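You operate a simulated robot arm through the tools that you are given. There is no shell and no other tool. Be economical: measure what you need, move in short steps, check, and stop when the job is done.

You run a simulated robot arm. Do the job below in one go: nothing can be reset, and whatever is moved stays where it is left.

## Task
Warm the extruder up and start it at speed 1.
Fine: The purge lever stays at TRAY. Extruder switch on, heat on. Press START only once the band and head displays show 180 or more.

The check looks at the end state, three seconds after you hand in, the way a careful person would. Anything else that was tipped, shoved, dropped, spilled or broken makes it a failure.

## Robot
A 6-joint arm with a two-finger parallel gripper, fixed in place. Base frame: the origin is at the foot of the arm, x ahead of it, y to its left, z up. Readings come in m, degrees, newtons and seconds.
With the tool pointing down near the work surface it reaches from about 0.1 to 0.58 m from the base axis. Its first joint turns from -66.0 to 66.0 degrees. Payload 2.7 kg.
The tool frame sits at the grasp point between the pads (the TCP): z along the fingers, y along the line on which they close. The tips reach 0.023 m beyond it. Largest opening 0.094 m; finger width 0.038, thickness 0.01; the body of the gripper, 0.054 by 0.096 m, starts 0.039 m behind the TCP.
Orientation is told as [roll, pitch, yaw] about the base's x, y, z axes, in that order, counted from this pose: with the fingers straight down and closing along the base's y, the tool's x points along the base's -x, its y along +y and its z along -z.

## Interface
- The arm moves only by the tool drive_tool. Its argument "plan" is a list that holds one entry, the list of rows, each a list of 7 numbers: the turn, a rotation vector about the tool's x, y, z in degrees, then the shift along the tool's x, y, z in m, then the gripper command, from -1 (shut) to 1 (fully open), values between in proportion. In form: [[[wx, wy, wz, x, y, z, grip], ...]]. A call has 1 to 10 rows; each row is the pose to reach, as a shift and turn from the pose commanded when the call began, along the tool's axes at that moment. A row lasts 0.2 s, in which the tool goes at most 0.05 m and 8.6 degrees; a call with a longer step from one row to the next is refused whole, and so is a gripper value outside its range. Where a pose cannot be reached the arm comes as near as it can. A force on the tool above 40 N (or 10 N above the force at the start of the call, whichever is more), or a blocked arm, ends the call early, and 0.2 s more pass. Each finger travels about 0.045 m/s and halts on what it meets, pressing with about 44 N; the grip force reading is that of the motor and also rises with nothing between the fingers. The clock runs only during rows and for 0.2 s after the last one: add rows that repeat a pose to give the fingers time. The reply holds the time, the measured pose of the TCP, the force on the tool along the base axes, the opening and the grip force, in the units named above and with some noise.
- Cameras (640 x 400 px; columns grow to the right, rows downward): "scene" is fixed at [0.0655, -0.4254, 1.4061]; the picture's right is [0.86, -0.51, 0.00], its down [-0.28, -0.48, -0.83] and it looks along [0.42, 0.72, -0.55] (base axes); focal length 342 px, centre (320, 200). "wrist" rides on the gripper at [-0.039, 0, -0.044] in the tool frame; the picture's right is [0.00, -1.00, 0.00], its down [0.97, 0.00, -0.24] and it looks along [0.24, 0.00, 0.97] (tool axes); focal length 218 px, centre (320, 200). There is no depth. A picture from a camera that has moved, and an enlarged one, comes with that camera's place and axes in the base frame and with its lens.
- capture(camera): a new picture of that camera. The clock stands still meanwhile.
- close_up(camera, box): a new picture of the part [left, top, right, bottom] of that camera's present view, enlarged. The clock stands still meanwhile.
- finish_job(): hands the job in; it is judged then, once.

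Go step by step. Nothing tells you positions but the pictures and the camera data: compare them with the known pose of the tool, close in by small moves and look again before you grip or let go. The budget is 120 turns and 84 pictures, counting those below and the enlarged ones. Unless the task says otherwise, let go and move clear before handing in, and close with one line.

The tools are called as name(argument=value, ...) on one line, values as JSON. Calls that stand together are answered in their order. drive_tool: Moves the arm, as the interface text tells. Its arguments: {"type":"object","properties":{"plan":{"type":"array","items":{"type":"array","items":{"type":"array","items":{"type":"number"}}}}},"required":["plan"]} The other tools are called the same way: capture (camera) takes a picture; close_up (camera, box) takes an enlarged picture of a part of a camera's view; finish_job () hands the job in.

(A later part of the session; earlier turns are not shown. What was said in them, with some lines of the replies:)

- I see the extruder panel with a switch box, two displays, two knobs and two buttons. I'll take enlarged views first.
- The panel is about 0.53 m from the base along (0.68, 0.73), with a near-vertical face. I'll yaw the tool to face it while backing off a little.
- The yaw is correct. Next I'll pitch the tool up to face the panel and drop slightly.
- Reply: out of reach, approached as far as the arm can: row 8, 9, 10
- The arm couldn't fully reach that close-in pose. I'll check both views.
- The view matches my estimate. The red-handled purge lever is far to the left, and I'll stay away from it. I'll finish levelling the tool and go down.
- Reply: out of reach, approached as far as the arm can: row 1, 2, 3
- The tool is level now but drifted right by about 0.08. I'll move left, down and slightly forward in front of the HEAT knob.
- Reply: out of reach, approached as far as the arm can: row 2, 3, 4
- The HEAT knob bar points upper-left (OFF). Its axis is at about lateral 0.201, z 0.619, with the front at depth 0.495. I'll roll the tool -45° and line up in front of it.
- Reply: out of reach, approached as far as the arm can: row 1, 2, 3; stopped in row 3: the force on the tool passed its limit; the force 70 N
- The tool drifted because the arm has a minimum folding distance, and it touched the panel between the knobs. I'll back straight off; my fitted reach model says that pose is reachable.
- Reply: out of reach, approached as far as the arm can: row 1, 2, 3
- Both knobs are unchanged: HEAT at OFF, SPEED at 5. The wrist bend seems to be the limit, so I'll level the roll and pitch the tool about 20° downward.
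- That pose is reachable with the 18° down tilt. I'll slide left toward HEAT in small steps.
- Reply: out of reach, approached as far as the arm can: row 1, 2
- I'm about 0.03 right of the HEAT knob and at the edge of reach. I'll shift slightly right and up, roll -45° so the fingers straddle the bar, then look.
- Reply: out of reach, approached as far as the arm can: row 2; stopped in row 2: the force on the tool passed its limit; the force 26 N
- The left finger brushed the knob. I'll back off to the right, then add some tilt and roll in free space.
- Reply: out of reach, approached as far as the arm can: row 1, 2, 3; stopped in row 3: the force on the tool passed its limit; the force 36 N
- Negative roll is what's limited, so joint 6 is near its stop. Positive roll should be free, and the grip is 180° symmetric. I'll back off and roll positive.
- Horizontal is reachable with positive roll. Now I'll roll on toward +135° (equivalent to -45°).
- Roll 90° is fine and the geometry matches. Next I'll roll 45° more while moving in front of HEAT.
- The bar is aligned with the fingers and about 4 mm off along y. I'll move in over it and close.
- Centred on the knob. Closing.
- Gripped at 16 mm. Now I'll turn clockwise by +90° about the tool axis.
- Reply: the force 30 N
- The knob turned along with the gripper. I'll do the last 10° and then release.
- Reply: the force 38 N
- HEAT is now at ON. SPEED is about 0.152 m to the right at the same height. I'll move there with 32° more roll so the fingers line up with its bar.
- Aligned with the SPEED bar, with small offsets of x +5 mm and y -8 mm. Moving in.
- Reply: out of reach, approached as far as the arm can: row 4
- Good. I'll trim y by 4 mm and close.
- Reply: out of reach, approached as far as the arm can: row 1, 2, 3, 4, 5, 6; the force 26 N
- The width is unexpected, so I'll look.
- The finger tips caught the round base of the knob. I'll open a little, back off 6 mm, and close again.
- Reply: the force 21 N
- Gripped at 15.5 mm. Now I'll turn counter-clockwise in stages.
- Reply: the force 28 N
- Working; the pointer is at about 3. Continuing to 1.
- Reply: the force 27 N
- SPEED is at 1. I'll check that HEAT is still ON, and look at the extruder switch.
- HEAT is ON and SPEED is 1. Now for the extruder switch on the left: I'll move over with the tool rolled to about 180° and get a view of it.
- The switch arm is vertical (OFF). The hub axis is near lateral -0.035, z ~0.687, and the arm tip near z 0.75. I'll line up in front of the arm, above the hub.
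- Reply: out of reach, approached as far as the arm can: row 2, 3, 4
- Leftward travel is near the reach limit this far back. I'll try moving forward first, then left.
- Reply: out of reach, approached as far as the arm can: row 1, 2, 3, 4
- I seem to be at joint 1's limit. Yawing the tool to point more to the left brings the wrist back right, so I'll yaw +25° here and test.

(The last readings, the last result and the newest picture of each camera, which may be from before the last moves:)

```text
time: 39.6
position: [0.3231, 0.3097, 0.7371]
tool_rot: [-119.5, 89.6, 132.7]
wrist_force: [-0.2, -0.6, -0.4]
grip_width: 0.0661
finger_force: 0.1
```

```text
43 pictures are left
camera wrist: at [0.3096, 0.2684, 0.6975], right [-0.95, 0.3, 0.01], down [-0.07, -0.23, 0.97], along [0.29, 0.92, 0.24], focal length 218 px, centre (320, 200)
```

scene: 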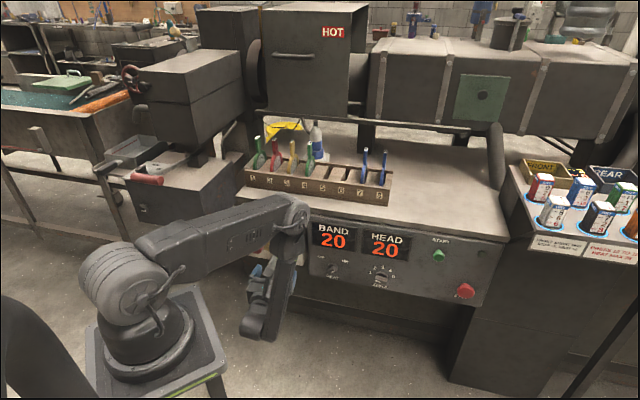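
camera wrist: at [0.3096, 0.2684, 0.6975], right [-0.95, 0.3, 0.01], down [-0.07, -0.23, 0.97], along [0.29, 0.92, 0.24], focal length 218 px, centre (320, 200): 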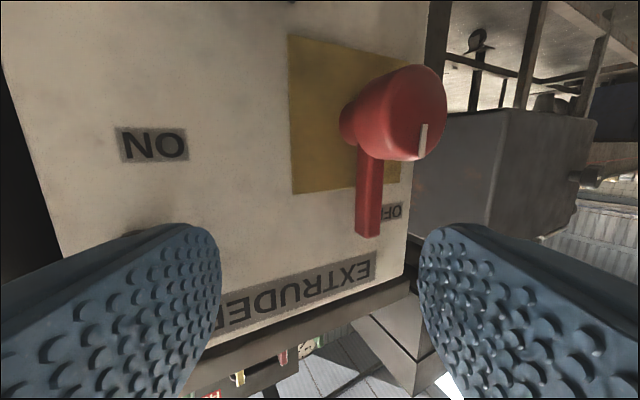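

Reachable. The arm is 0.029 m to the left and about 0.075 m ahead. I'll move left and closer, then inspect.

drive_tool(plan=[[[0, 0, 0, 0, -0.015, 0.01, 0.1], [0, 0, 0, 0, -0.029, 0.02, -0.1], [0, 0, 0, 0, -0.029, 0.035, -0.1]]])

capture(camera="wrist")

```text
time: 40.5
position: [0.3063, 0.3526, 0.7357]
tool_rot: [-115.2, 89.5, 137.1]
wrist_force: [0.1, 0.2, 0.6]
grip_width: 0.0422
finger_force: 0.1
```

```text
42 pictures are left
camera wrist: at [0.2927, 0.311, 0.6968], right [-0.95, 0.3, 0.01], down [-0.07, -0.23, 0.97], along [0.3, 0.92, 0.24], focal length 218 px, centre (320, 200)
```

wrist: 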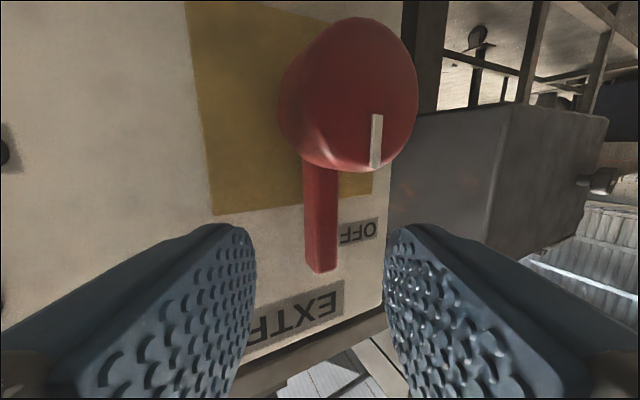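

The arm is centred between the fingers, with its front face at depth 0.505 and the panel at 0.53. I'll narrow the opening, move in 30 mm, and grip.

drive_tool(plan=[[[0, 0, 0, 0, 0, 0, -0.38], [0, 0, 0, 0, 0, 0.01, -0.38], [0, 0, 0, 0, 0, 0.02, -0.38], [0, 0, 0, 0, 0, 0.031, -0.38]]])

capture(camera="wrist")

```text
time: 41.5
position: [0.3153, 0.3832, 0.7373]
tool_rot: [-123.9, 89.5, 128.5]
wrist_force: [-0.9, -5.3, 3.1]
grip_width: 0.029
finger_force: 0.1
```

```text
41 pictures are left
camera wrist: at [0.3016, 0.3404, 0.6981], right [-0.95, 0.3, 0.01], down [-0.07, -0.23, 0.97], along [0.3, 0.92, 0.24], focal length 218 px, centre (320, 200)
```

wrist: 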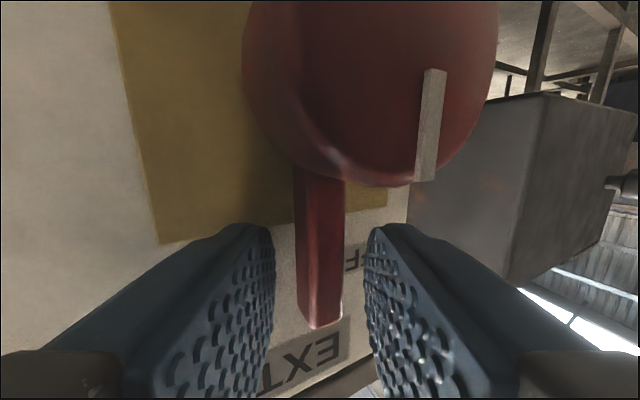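

Positioned. Closing on the arm.

drive_tool(plan=[[[0, 0, 0, 0, 0, 0, -0.7], [0, 0, 0, 0, 0, 0, -0.9], [0, 0, 0, 0, 0, 0, -0.9]]])

capture(camera="wrist")

```text
time: 42.2
position: [0.315, 0.3824, 0.7354]
tool_rot: [-122.7, 89.6, 129.5]
wrist_force: [4.6, 0.9, -2.6]
grip_width: 0.0169
finger_force: 45.7
```

```text
40 pictures are left
camera wrist: at [0.3021, 0.3405, 0.6979], right [-0.95, 0.31, 0.01], down [-0.07, -0.23, 0.97], along [0.3, 0.92, 0.24], focal length 218 px, centre (320, 200)
```

wrist: 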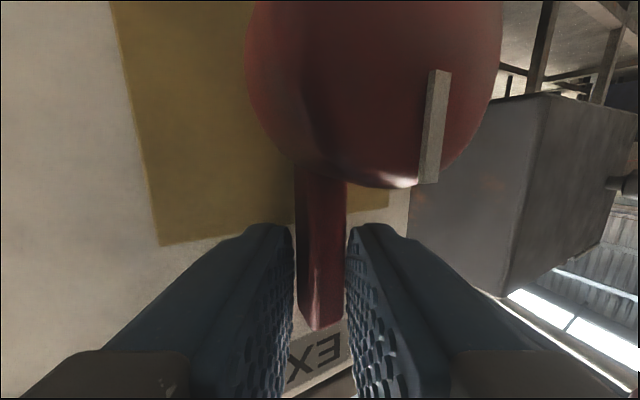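

Gripped at 17 mm. Now I'll swing the arm clockwise about the hub axis, first 48°.

drive_tool(plan=[[[0, 3.4, 7.2, -0.0015, 0.006, -0.0029, -0.9], [0, 6.9, 14.4, -0.0038, 0.0119, -0.0057, -0.9], [0, 10.3, 21.7, -0.0071, 0.0174, -0.0083, -0.9], [0, 13.7, 28.9, -0.0112, 0.0225, -0.0107, -0.9], [0, 17.2, 36.1, -0.016, 0.027, -0.0128, -0.9], [0, 20.6, 43.3, -0.0214, 0.0308, -0.0146, -0.9]]])

capture(camera="wrist")

capture(camera="scene")

```text
time: 43.6
position: [0.3403, 0.3575, 0.7153]
tool_rot: [-115.5, 41.6, 136.5]
wrist_force: [4.5, -27.8, 0.7]
grip_width: 0.0166
finger_force: 45.1
```

```text
39 pictures are left
camera wrist: at [0.3021, 0.3393, 0.6743], right [-0.73, 0.1, 0.68], down [0.43, -0.7, 0.57], along [0.53, 0.7, 0.47], focal length 218 px, centre (320, 200)
```

wrist: 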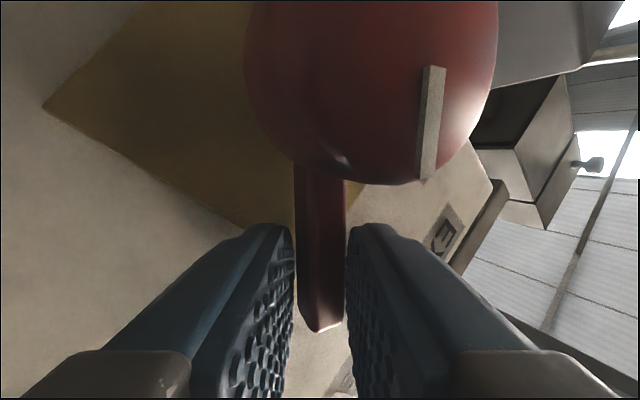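

```text
38 pictures are left
```

scene: 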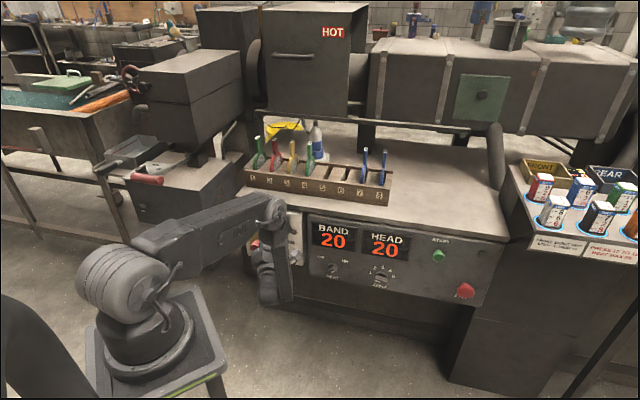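

Working well. Continuing the same swing by 42° more.

drive_tool(plan=[[[0, 3.4, 7.2, -0.0015, 0.006, -0.0029, -0.9], [0, 6.9, 14.4, -0.0038, 0.0119, -0.0057, -0.9], [0, 10.3, 21.7, -0.0071, 0.0174, -0.0083, -0.9]]])

drive_tool(plan=[[[0, 3.4, 7.2, -0.0015, 0.006, -0.0029, -0.9], [0, 6.9, 14.4, -0.0038, 0.0119, -0.0057, -0.9]]])

capture(camera="wrist")

capture(camera="scene")

```text
time: 44.1
position: [0.344, 0.3542, 0.7074]
tool_rot: [-115.5, 32.5, 136.4]
wrist_force: [-13.0, -7.9, 17.4]
grip_width: 0.0165
finger_force: 45.1
stopped in row 2: the force on the tool passed its limit (the readings are from after the stop); the commanded pose is now the measured one
```

```text
time: 44.4
position: [0.3465, 0.3533, 0.7084]
tool_rot: [-115.7, 31.4, 136.2]
wrist_force: [-14.3, -7.5, 21.0]
grip_width: 0.0169
finger_force: 44.6
stopped in row 1: the force on the tool passed its limit (the readings are from after the stop); the commanded pose is now the measured one
```

```text
37 pictures are left
camera wrist: at [0.3011, 0.3403, 0.6717], right [-0.64, 0.01, 0.77], down [0.49, -0.77, 0.42], along [0.59, 0.64, 0.48], focal length 218 px, centre (320, 200)
```

wrist: 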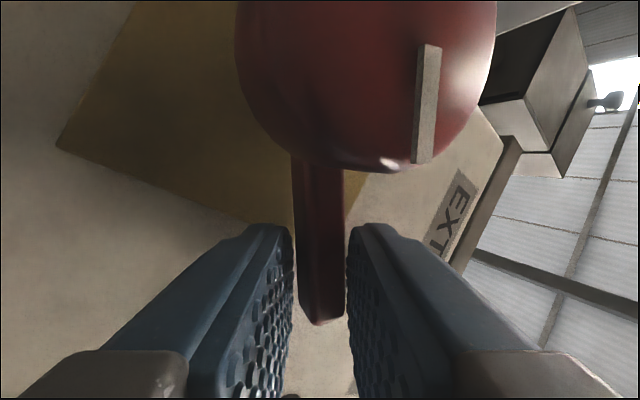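

```text
36 pictures are left
```

scene: 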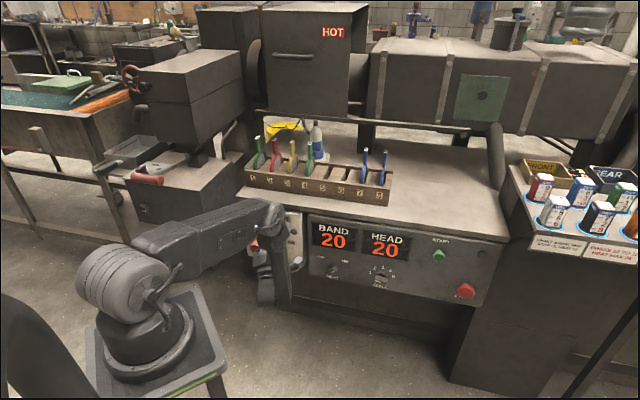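

Forces are building up, probably from a small axis mismatch. I'll loosen the grip briefly to relieve it and look.

drive_tool(plan=[[[0, 0, 0, 0, 0, 0, -0.4], [0, 0, 0, 0, 0, 0, -0.4]]])

capture(camera="wrist")

```text
time: 45.0
position: [0.3457, 0.3535, 0.7086]
tool_rot: [-115.9, 31.5, 136.3]
wrist_force: [-14.8, -18.9, 26.1]
grip_width: 0.0263
finger_force: 0.0
```

```text
35 pictures are left
camera wrist: at [0.301, 0.3402, 0.6718], right [-0.64, 0.01, 0.77], down [0.49, -0.77, 0.42], along [0.59, 0.64, 0.49], focal length 218 px, centre (320, 200)
```

wrist: 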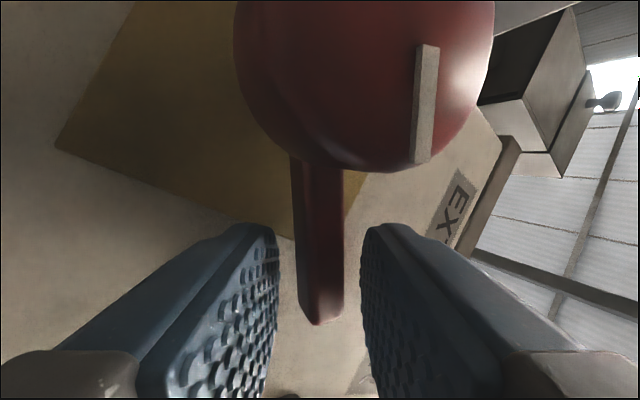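

The gripper body is touching the little ledge below the switch. The arm is already at about 58°, so I'll back out and push the rest of the way from above with closed fingers.

drive_tool(plan=[[[0, 0, 0, 0, 0, -0.015, -0.3], [0, 0, 0, 0, 0, -0.03, -0.3], [0, 0, 0, 0, 0, -0.05, -0.3]]])

capture(camera="wrist")

```text
time: 45.8
position: [0.3212, 0.3129, 0.6867]
tool_rot: [-115.3, 31.4, 136.5]
wrist_force: [0.7, 0.0, 0.1]
grip_width: 0.033
finger_force: 0.0
```

```text
34 pictures are left
camera wrist: at [0.2768, 0.2993, 0.6506], right [-0.64, 0.02, 0.77], down [0.49, -0.76, 0.42], along [0.6, 0.64, 0.48], focal length 218 px, centre (320, 200)
```

wrist: 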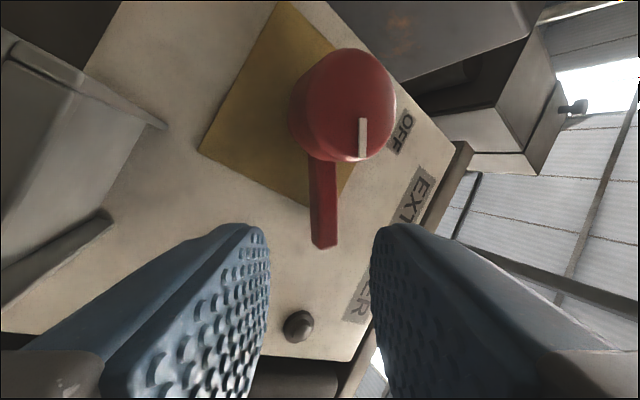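

Lever stays at ~58°. I'll undo the swing in free space, rise, and close the fingers.

drive_tool(plan=[[[0, -3.5, -7.4, 0.01, -0.01, -0.005, -0.3], [0, -7.1, -14.9, 0.018, -0.02, -0.005, -0.6], [0, -10.6, -22.4, 0.025, -0.03, -0.003, -0.9], [0, -14.2, -29.9, 0.032, -0.04, 0, -1], [0, -17.7, -37.4, 0.043, -0.0536, 0.0033, -1], [0, -21.3, -44.9, 0.043, -0.0536, 0.0033, -1], [0, -24.8, -52.3, 0.043, -0.0536, 0.0033, -1]]])

capture(camera="wrist")

```text
time: 47.4
position: [0.3163, 0.2902, 0.753]
tool_rot: [-139.3, 89.4, 112.6]
wrist_force: [0.6, 0.3, 0.2]
grip_width: 0.0001
finger_force: 42.3
```

```text
33 pictures are left
camera wrist: at [0.3031, 0.2491, 0.7145], right [-0.95, 0.31, 0.01], down [-0.07, -0.24, 0.97], along [0.3, 0.92, 0.25], focal length 218 px, centre (320, 200)
```

wrist: 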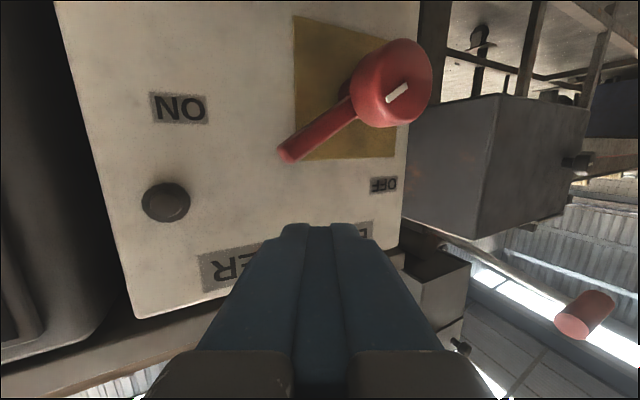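

The lever points about 58° clockwise. I'll rise, move in above it with closed fingers, then press down.

drive_tool(plan=[[[0, 0, 0, 0.02, 0.005, 0.02, -1], [0, 0, 0, 0.02, 0.0147, 0.045, -1], [0, 0, 0, 0.02, 0.0147, 0.0685, -1]]])

capture(camera="wrist")

```text
time: 48.2
position: [0.3522, 0.3525, 0.7749]
tool_rot: [-131.8, 89.3, 120.0]
wrist_force: [0.4, 0.6, 0.3]
grip_width: 0.0
finger_force: 42.1
```

```text
32 pictures are left
camera wrist: at [0.3378, 0.3099, 0.7346], right [-0.95, 0.31, 0.01], down [-0.07, -0.24, 0.97], along [0.3, 0.92, 0.25], focal length 218 px, centre (320, 200)
```

wrist: 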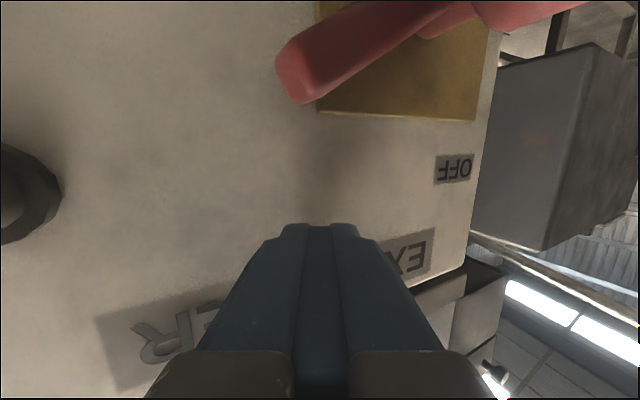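

Good, the fingers are above the outer part of the lever. Pressing down.

drive_tool(plan=[[[0, 0, 0, -0.015, -0.005, 0, -1], [0, 0, 0, -0.03, -0.005, 0, -1], [0, 0, 0, -0.038, -0.005, 0, -1], [0, 0, 0, -0.046, -0.005, 0, -1], [0, 0, 0, -0.053, -0.005, 0, -1], [0, 0, 0, -0.06, -0.005, 0, -1]]])

capture(camera="wrist")

```text
time: 49.3
position: [0.3492, 0.3495, 0.727]
tool_rot: [-137.1, 89.2, 113.8]
wrist_force: [-0.7, -9.2, 2.0]
grip_width: 0.0
finger_force: 43.0
stopped in row 5: the force on the tool passed its limit (the readings are from after the stop); the commanded pose is now the measured one
```

```text
31 pictures are left
camera wrist: at [0.3351, 0.3087, 0.6876], right [-0.95, 0.32, 0.01], down [-0.07, -0.24, 0.97], along [0.32, 0.92, 0.25], focal length 218 px, centre (320, 200)
```

wrist: 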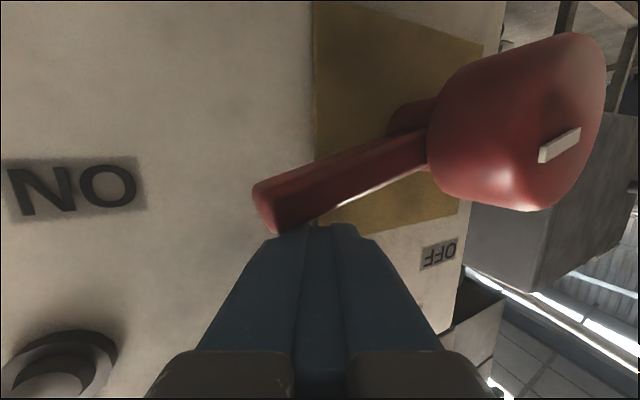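

Lever at about 72°. Pressing further, with a 2 mm relief from the panel.

drive_tool(plan=[[[0, 0, 0, 0, 0, -0.003, -1], [0, 0, 0, -0.005, 0, -0.003, -1], [0, 0, 0, -0.01, 0, -0.003, -1], [0, 0, 0, -0.015, 0, -0.003, -1], [0, 0, 0, -0.018, 0, -0.003, -1]]])

capture(camera="wrist")

```text
time: 50.5
position: [0.3494, 0.3483, 0.7098]
tool_rot: [-149.7, 89.2, 101.5]
wrist_force: [-1.7, -1.1, 4.0]
grip_width: 0.0
finger_force: 42.6
```

```text
30 pictures are left
camera wrist: at [0.3348, 0.307, 0.6703], right [-0.95, 0.32, 0.01], down [-0.07, -0.24, 0.97], along [0.31, 0.92, 0.25], focal length 218 px, centre (320, 200)
```

wrist: 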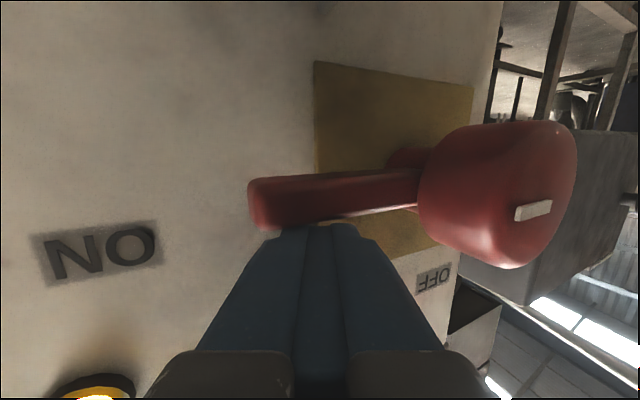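

The lever is near horizontal and the lamp has lit. I'll give it a final 4 mm nudge, then back away.

drive_tool(plan=[[[0, 0, 0, -0.002, 0, 0, -1], [0, 0, 0, -0.004, 0, 0, -1], [0, 0, 0, -0.005, 0, 0, -1]]])

drive_tool(plan=[[[0, 0, 0, 0.01, 0, 0, -1], [0, 0, 0, 0.02, 0, -0.02, -1], [0, 0, 0, 0.02, 0, -0.05, -1], [0, 0, 0, 0.02, 0.02, -0.08, -1]]])

capture(camera="wrist")

capture(camera="scene")

```text
time: 51.4
position: [0.3506, 0.3488, 0.709]
tool_rot: [-169.7, 88.4, 81.6]
wrist_force: [-6.2, -8.8, 13.3]
grip_width: 0.0
finger_force: 42.0
stopped in row 3: the force on the tool passed its limit (the readings are from after the stop); the commanded pose is now the measured one
```

```text
time: 52.4
position: [0.343, 0.266, 0.7257]
tool_rot: [-168.2, 88.6, 83.0]
wrist_force: [1.2, 0.7, -0.3]
grip_width: 0.0
finger_force: 42.6
```

```text
29 pictures are left
camera wrist: at [0.3289, 0.2245, 0.685], right [-0.95, 0.32, 0.01], down [-0.08, -0.25, 0.96], along [0.31, 0.91, 0.26], focal length 218 px, centre (320, 200)
```

wrist: 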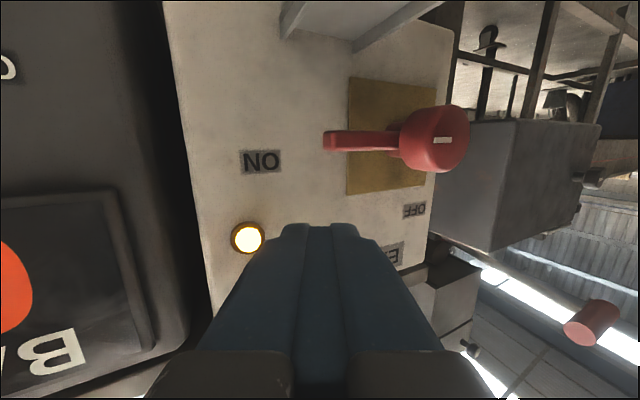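

```text
28 pictures are left
```

scene: 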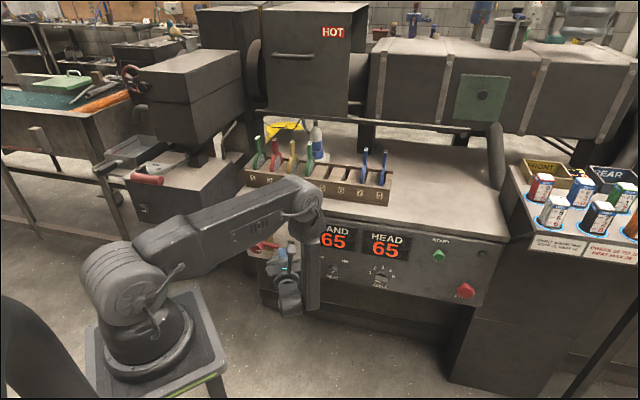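

The switch is fully ON, the lamp is lit, and the displays have risen to 65. I'll move right toward START while it heats.

drive_tool(plan=[[[-3, 0, 0, 0, 0.024, -0.025, -1], [-6, 0, 0, 0, 0.048, -0.04, -1], [-9, 0, 0, 0, 0.073, -0.055, -1], [-12, 0, 0, 0, 0.097, -0.07, -1], [-15.5, 0, 0, 0, 0.122, -0.085, -1], [-19, 0, 0, 0, 0.146, -0.1, -1], [-22, 0, 0, 0, 0.17, -0.113, -1], [-25.5, 0, 0, 0, 0.195, -0.126, -1]]])

```text
time: 54.2
position: [0.4855, 0.0835, 0.7213]
tool_rot: [-140.9, 88.6, 85.0]
wrist_force: [0.2, 0.1, 0.4]
grip_width: 0.0
finger_force: 42.6
```

drive_tool(plan=[[[0, 0, 0, 0, 0.03, 0, -1], [0, 0, 0, 0, 0.06, 0, -1], [0, 0, 0, 0, 0.09, 0, -1], [0, 0, 0, 0, 0.12, 0, -1], [0, 0, 0, 0, 0.15, 0, -1], [0, 0, 0, 0, 0.18, 0, -1]]])

capture(camera="wrist")

capture(camera="scene")

```text
time: 55.6
position: [0.6136, -0.0434, 0.7209]
tool_rot: [-139.5, 88.5, 86.1]
wrist_force: [0.0, -0.1, -0.2]
grip_width: 0.0002
finger_force: 42.7
```

```text
27 pictures are left
camera wrist: at [0.5838, -0.0729, 0.6809], right [-0.72, 0.7, 0.02], down [-0.17, -0.2, 0.97], along [0.68, 0.69, 0.26], focal length 218 px, centre (320, 200)
```

wrist: 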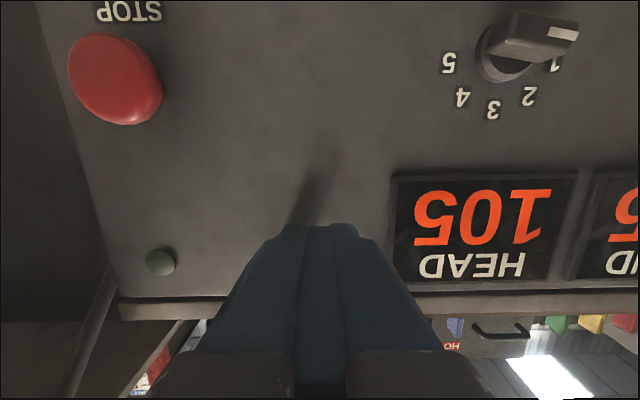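

```text
26 pictures are left
```

scene: 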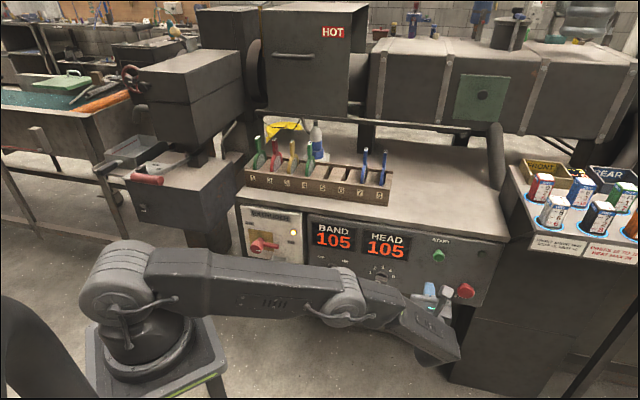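

The displays read 105. The START button is hidden behind the fingers, so I'll shift left to see it.

drive_tool(plan=[[[0, 0, 0, 0, -0.03, 0, -1], [0, 0, 0, 0, -0.06, 0, -1]]])

capture(camera="wrist")

close_up(camera="scene", box=[380, 220, 508, 300])

```text
time: 56.2
position: [0.5729, 0.0009, 0.7219]
tool_rot: [-141.1, 88.6, 84.5]
wrist_force: [0.3, 0.1, -0.5]
grip_width: 0.0
finger_force: 42.4
```

```text
25 pictures are left
camera wrist: at [0.5423, -0.0306, 0.6822], right [-0.72, 0.7, 0.02], down [-0.17, -0.2, 0.97], along [0.68, 0.69, 0.26], focal length 218 px, centre (320, 200)
```

wrist: 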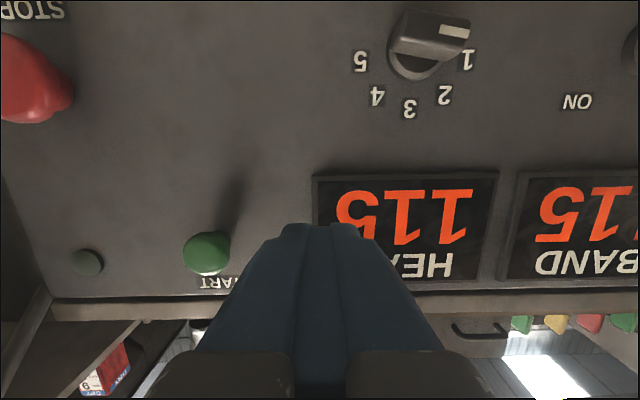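

```text
5.00 times, centred on (444, 260) of scene
camera zoom: at [0.0655, -0.4254, 1.4061], right [0.86, -0.51, 0.0], down [-0.28, -0.48, -0.83], along [0.42, 0.72, -0.55], focal length 1708 px, centre (-300, -100)
```

zoom: 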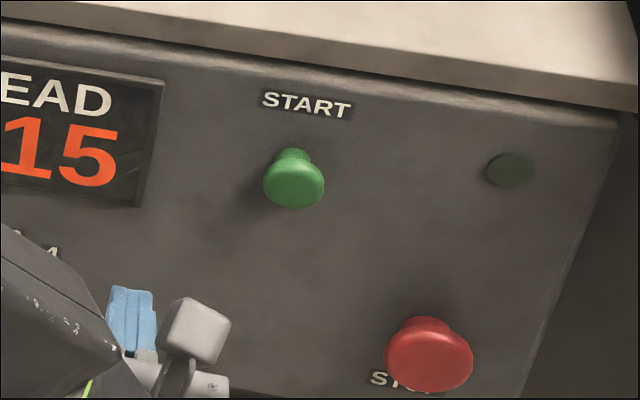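

START's front is at about lateral 0.503, z 0.755, depth 0.48. I'll position in front of it without touching.

drive_tool(plan=[[[0, 0, 0, 0.012, 0.03, 0.01, -1], [0, 0, 0, 0.024, 0.06, 0.02, -1], [0, 0, 0, 0.033, 0.082, 0.035, -1]]])

close_up(camera="scene", box=[300, 200, 508, 330])

capture(camera="wrist")

```text
time: 57.0
position: [0.6558, -0.0305, 0.752]
tool_rot: [-138.6, 88.5, 87.1]
wrist_force: [-0.6, 0.5, 0.3]
grip_width: 0.0
finger_force: 42.7
```

```text
3.08 times, centred on (404, 265) of scene
camera zoom: at [0.0655, -0.4254, 1.4061], right [0.86, -0.51, 0.0], down [-0.28, -0.48, -0.83], along [0.42, 0.72, -0.55], focal length 1051 px, centre (62, 0)
```

zoom: 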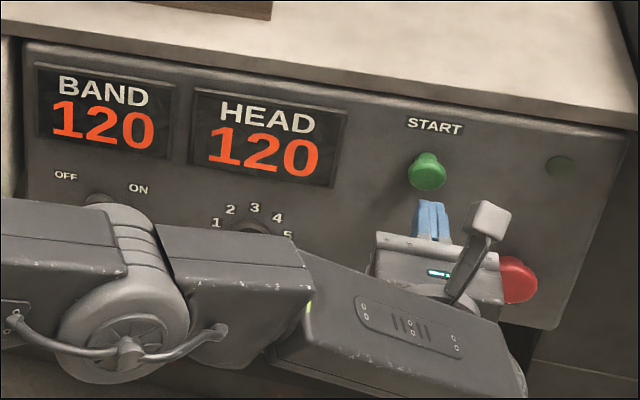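

```text
22 pictures are left
camera wrist: at [0.6251, -0.0618, 0.7126], right [-0.72, 0.7, 0.02], down [-0.17, -0.2, 0.97], along [0.68, 0.69, 0.26], focal length 218 px, centre (320, 200)
```

wrist: 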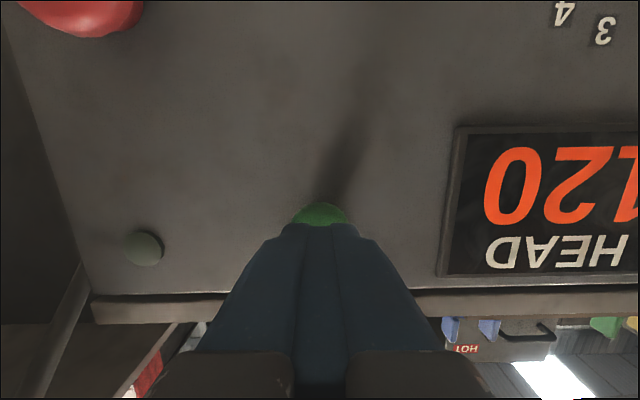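

Aligned with START. I'll wait for 180.

drive_tool(plan=[[[0, 0, 0, 0, 0, 0, -1], [0, 0, 0, 0, 0, 0, -1], [0, 0, 0, 0, 0, 0, -1], [0, 0, 0, 0, 0, 0, -1], [0, 0, 0, 0, 0, 0, -1], [0, 0, 0, 0, 0, 0, -1], [0, 0, 0, 0, 0, 0, -1], [0, 0, 0, 0, 0, 0, -1], [0, 0, 0, 0, 0, 0, -1], [0, 0, 0, 0, 0, 0, -1]]])

drive_tool(plan=[[[0, 0, 0, 0, 0, 0, -1], [0, 0, 0, 0, 0, 0, -1], [0, 0, 0, 0, 0, 0, -1], [0, 0, 0, 0, 0, 0, -1], [0, 0, 0, 0, 0, 0, -1], [0, 0, 0, 0, 0, 0, -1], [0, 0, 0, 0, 0, 0, -1], [0, 0, 0, 0, 0, 0, -1], [0, 0, 0, 0, 0, 0, -1], [0, 0, 0, 0, 0, 0, -1]]])

drive_tool(plan=[[[0, 0, 0, 0, 0, 0, -1], [0, 0, 0, 0, 0, 0, -1], [0, 0, 0, 0, 0, 0, -1], [0, 0, 0, 0, 0, 0, -1], [0, 0, 0, 0, 0, 0, -1], [0, 0, 0, 0, 0, 0, -1], [0, 0, 0, 0, 0, 0, -1], [0, 0, 0, 0, 0, 0, -1], [0, 0, 0, 0, 0, 0, -1], [0, 0, 0, 0, 0, 0, -1]]])

capture(camera="scene")

```text
time: 59.2
position: [0.6564, -0.0309, 0.7522]
tool_rot: [-142.0, 88.5, 83.7]
wrist_force: [0.0, 0.4, 0.0]
grip_width: 0.0001
finger_force: 42.5
```

```text
time: 61.4
position: [0.6547, -0.0306, 0.7528]
tool_rot: [-141.9, 88.7, 83.8]
wrist_force: [0.4, -0.8, 0.1]
grip_width: 0.0
finger_force: 42.8
```

```text
time: 63.6
position: [0.6565, -0.0313, 0.7518]
tool_rot: [-141.8, 88.6, 83.8]
wrist_force: [0.1, -0.7, 0.2]
grip_width: 0.0
finger_force: 42.1
```

```text
21 pictures are left
```

scene: 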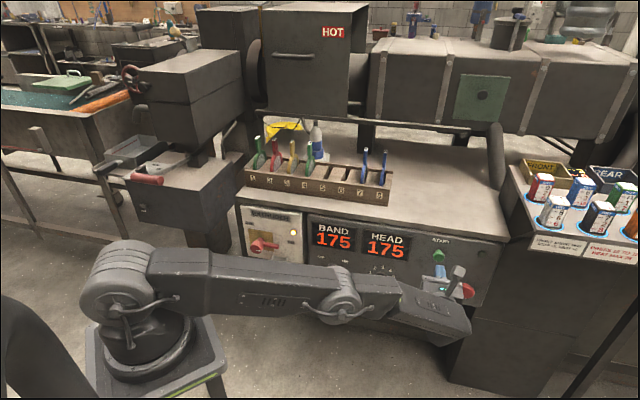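

It reads 175, so I'll wait a little longer.

drive_tool(plan=[[[0, 0, 0, 0, 0, 0, -1], [0, 0, 0, 0, 0, 0, -1], [0, 0, 0, 0, 0, 0, -1], [0, 0, 0, 0, 0, 0, -1], [0, 0, 0, 0, 0, 0, -1], [0, 0, 0, 0, 0, 0, -1], [0, 0, 0, 0, 0, 0, -1], [0, 0, 0, 0, 0, 0, -1], [0, 0, 0, 0, 0, 0, -1], [0, 0, 0, 0, 0, 0, -1]]])

close_up(camera="scene", box=[240, 200, 500, 320])

```text
time: 65.8
position: [0.6558, -0.0319, 0.7537]
tool_rot: [-142.0, 88.6, 83.7]
wrist_force: [0.7, 0.1, 0.2]
grip_width: 0.0002
finger_force: 42.0
```

```text
2.46 times, centred on (370, 260) of scene
camera zoom: at [0.0655, -0.4254, 1.4061], right [0.86, -0.51, 0.0], down [-0.28, -0.48, -0.83], along [0.42, 0.72, -0.55], focal length 841 px, centre (197, 52)
```

zoom: 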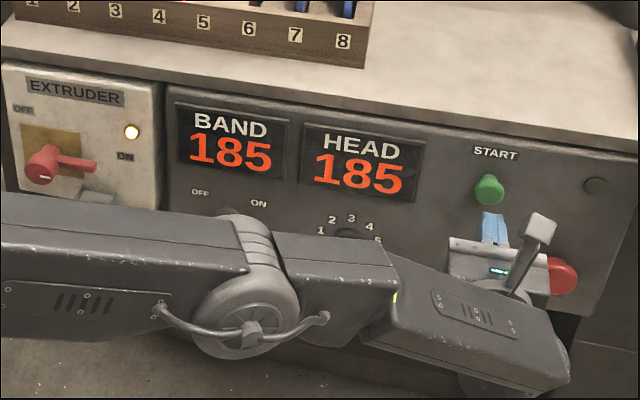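

Both displays read 185. Pressing START.

drive_tool(plan=[[[0, 0, 0, 0, 0, 0.015, -1], [0, 0, 0, 0, 0, 0.028, -1], [0, 0, 0, 0, 0, 0.034, -1], [0, 0, 0, 0, 0, 0.039, -1], [0, 0, 0, 0, 0, 0.043, -1], [0, 0, 0, 0, 0, 0.046, -1]]])

close_up(camera="scene", box=[240, 200, 500, 320])

```text
time: 67.2
position: [0.6765, -0.0025, 0.7585]
tool_rot: [-133.6, 88.7, 91.7]
wrist_force: [-2.3, -1.2, -2.8]
grip_width: 0.0
finger_force: 42.7
out of reach, approached as far as the arm can: row 3, 4, 5, 6
```

```text
2.46 times, centred on (370, 260) of scene
camera zoom: at [0.0655, -0.4255, 1.4061], right [0.86, -0.51, 0.0], down [-0.28, -0.48, -0.83], along [0.42, 0.72, -0.55], focal length 841 px, centre (197, 52)
```

zoom: 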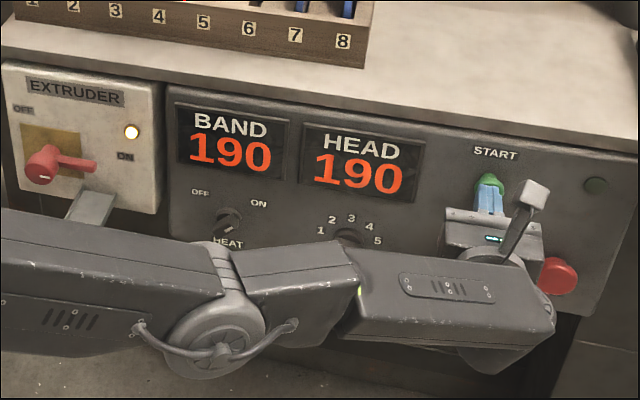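

The arm is at full stretch just touching the button. Backing off slightly and yawing the tool right, toward radial, gains reach.

drive_tool(plan=[[[0, 0, 0, 0, 0, -0.02, -1], [-8, 0, 0, 0, 0, -0.02, -1], [-16, 0, 0, 0, 0, -0.02, -1], [-22, 0, 0, 0, 0, -0.02, -1]]])

capture(camera="wrist")

```text
time: 68.2
position: [0.6646, -0.0169, 0.7598]
tool_rot: [-119.3, 88.7, 84.3]
wrist_force: [-0.3, -0.4, -0.3]
grip_width: 0.0
finger_force: 42.1
```

```text
18 pictures are left
camera wrist: at [0.6244, -0.0338, 0.7204], right [-0.4, 0.92, 0.02], down [-0.22, -0.12, 0.97], along [0.89, 0.38, 0.25], focal length 218 px, centre (320, 200)
```

wrist: 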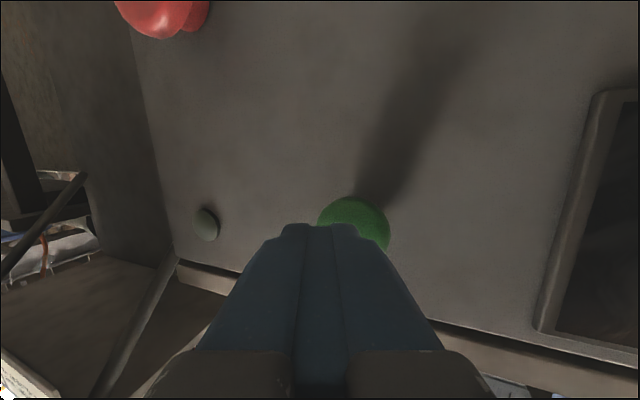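

The tip is 8 mm right of the button centre. I'll correct and press along the panel normal.

drive_tool(plan=[[[0, 0, 0, -0.003, -0.008, -0.003, -1], [0, 0, 0, -0.003, -0.0125, 0.006, -1], [0, 0, 0, -0.003, -0.0145, 0.0115, -1], [0, 0, 0, -0.003, -0.016, 0.015, -1], [0, 0, 0, -0.003, -0.0175, 0.0188, -1], [0, 0, 0, -0.003, -0.019, 0.0225, -1]]])

close_up(camera="scene", box=[240, 200, 500, 320])

```text
time: 69.6
position: [0.6768, 0.0085, 0.7557]
tool_rot: [-119.3, 88.5, 84.3]
wrist_force: [-5.6, -6.8, 1.4]
grip_width: 0.0002
finger_force: 42.9
```

```text
2.46 times, centred on (370, 260) of scene
camera zoom: at [0.0653, -0.4256, 1.4061], right [0.86, -0.51, 0.0], down [-0.28, -0.48, -0.83], along [0.42, 0.72, -0.55], focal length 841 px, centre (197, 52)
```

zoom: 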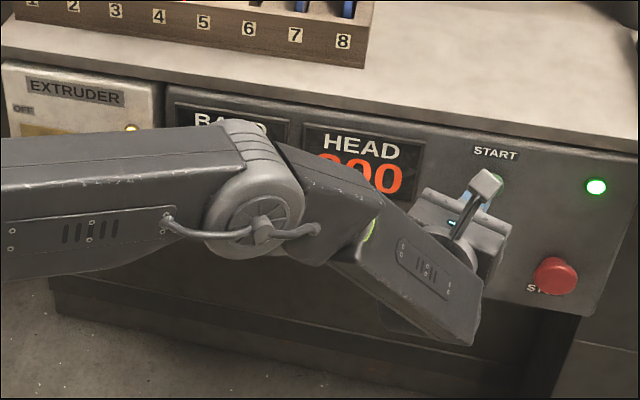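

The green running lamp is lit and START has taken effect. Retreating straight back.

drive_tool(plan=[[[0, 0, 0, 0, 0.008, -0.018, -1], [0, 0, 0, 0, 0.014, -0.035, -1], [0, 0, 0, 0, 0.014, -0.06, -1], [0, 0, 0, 0, 0.0, -0.09, -1]]])

capture(camera="scene")

close_up(camera="scene", box=[236, 195, 508, 325])

close_up(camera="scene", box=[80, 130, 240, 230])

```text
time: 70.6
position: [0.5945, -0.0263, 0.7571]
tool_rot: [-123.5, 88.6, 80.3]
wrist_force: [-0.7, 0.2, 0.3]
grip_width: 0.0001
finger_force: 42.2
```

```text
16 pictures are left
```

scene: 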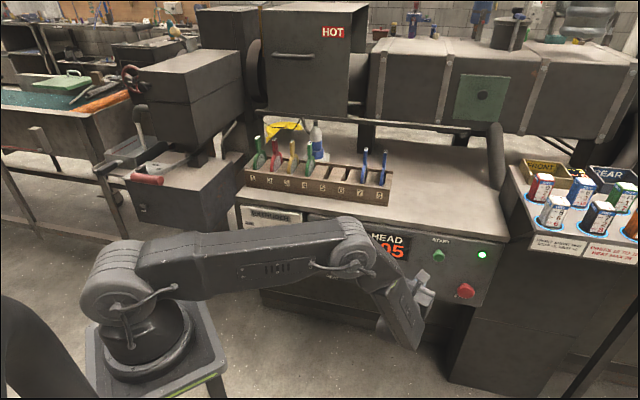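

```text
2.35 times, centred on (372, 260) of scene
camera zoom: at [0.0655, -0.4254, 1.4061], right [0.86, -0.51, 0.0], down [-0.28, -0.48, -0.83], along [0.42, 0.72, -0.55], focal length 804 px, centre (198, 59)
```

zoom: 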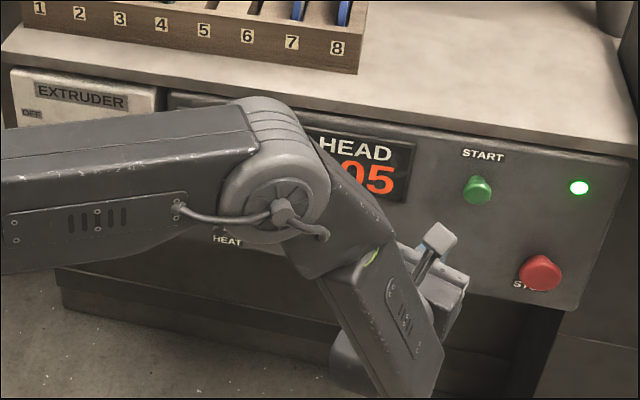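

```text
4.00 times, centred on (160, 180) of scene
camera zoom: at [0.0655, -0.4254, 1.4061], right [0.86, -0.51, 0.0], down [-0.28, -0.48, -0.83], along [0.42, 0.72, -0.55], focal length 1366 px, centre (960, 280)
```

zoom: 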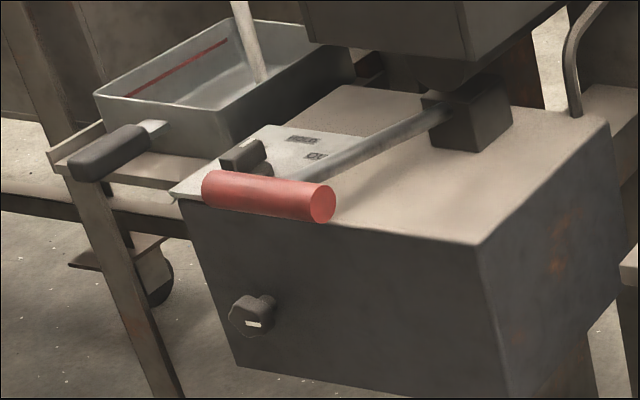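

The extruder is running: the green lamp is on and material is flowing into the tray. The purge lever has not moved, the arm is clear, and I'm handing in.

finish_job()

```text
The job is handed in.
```

The extruder is switched on with heat ON and speed 1, and I pressed START at 190 or more on both displays; it is now running into the tray with the purge lever untouched.
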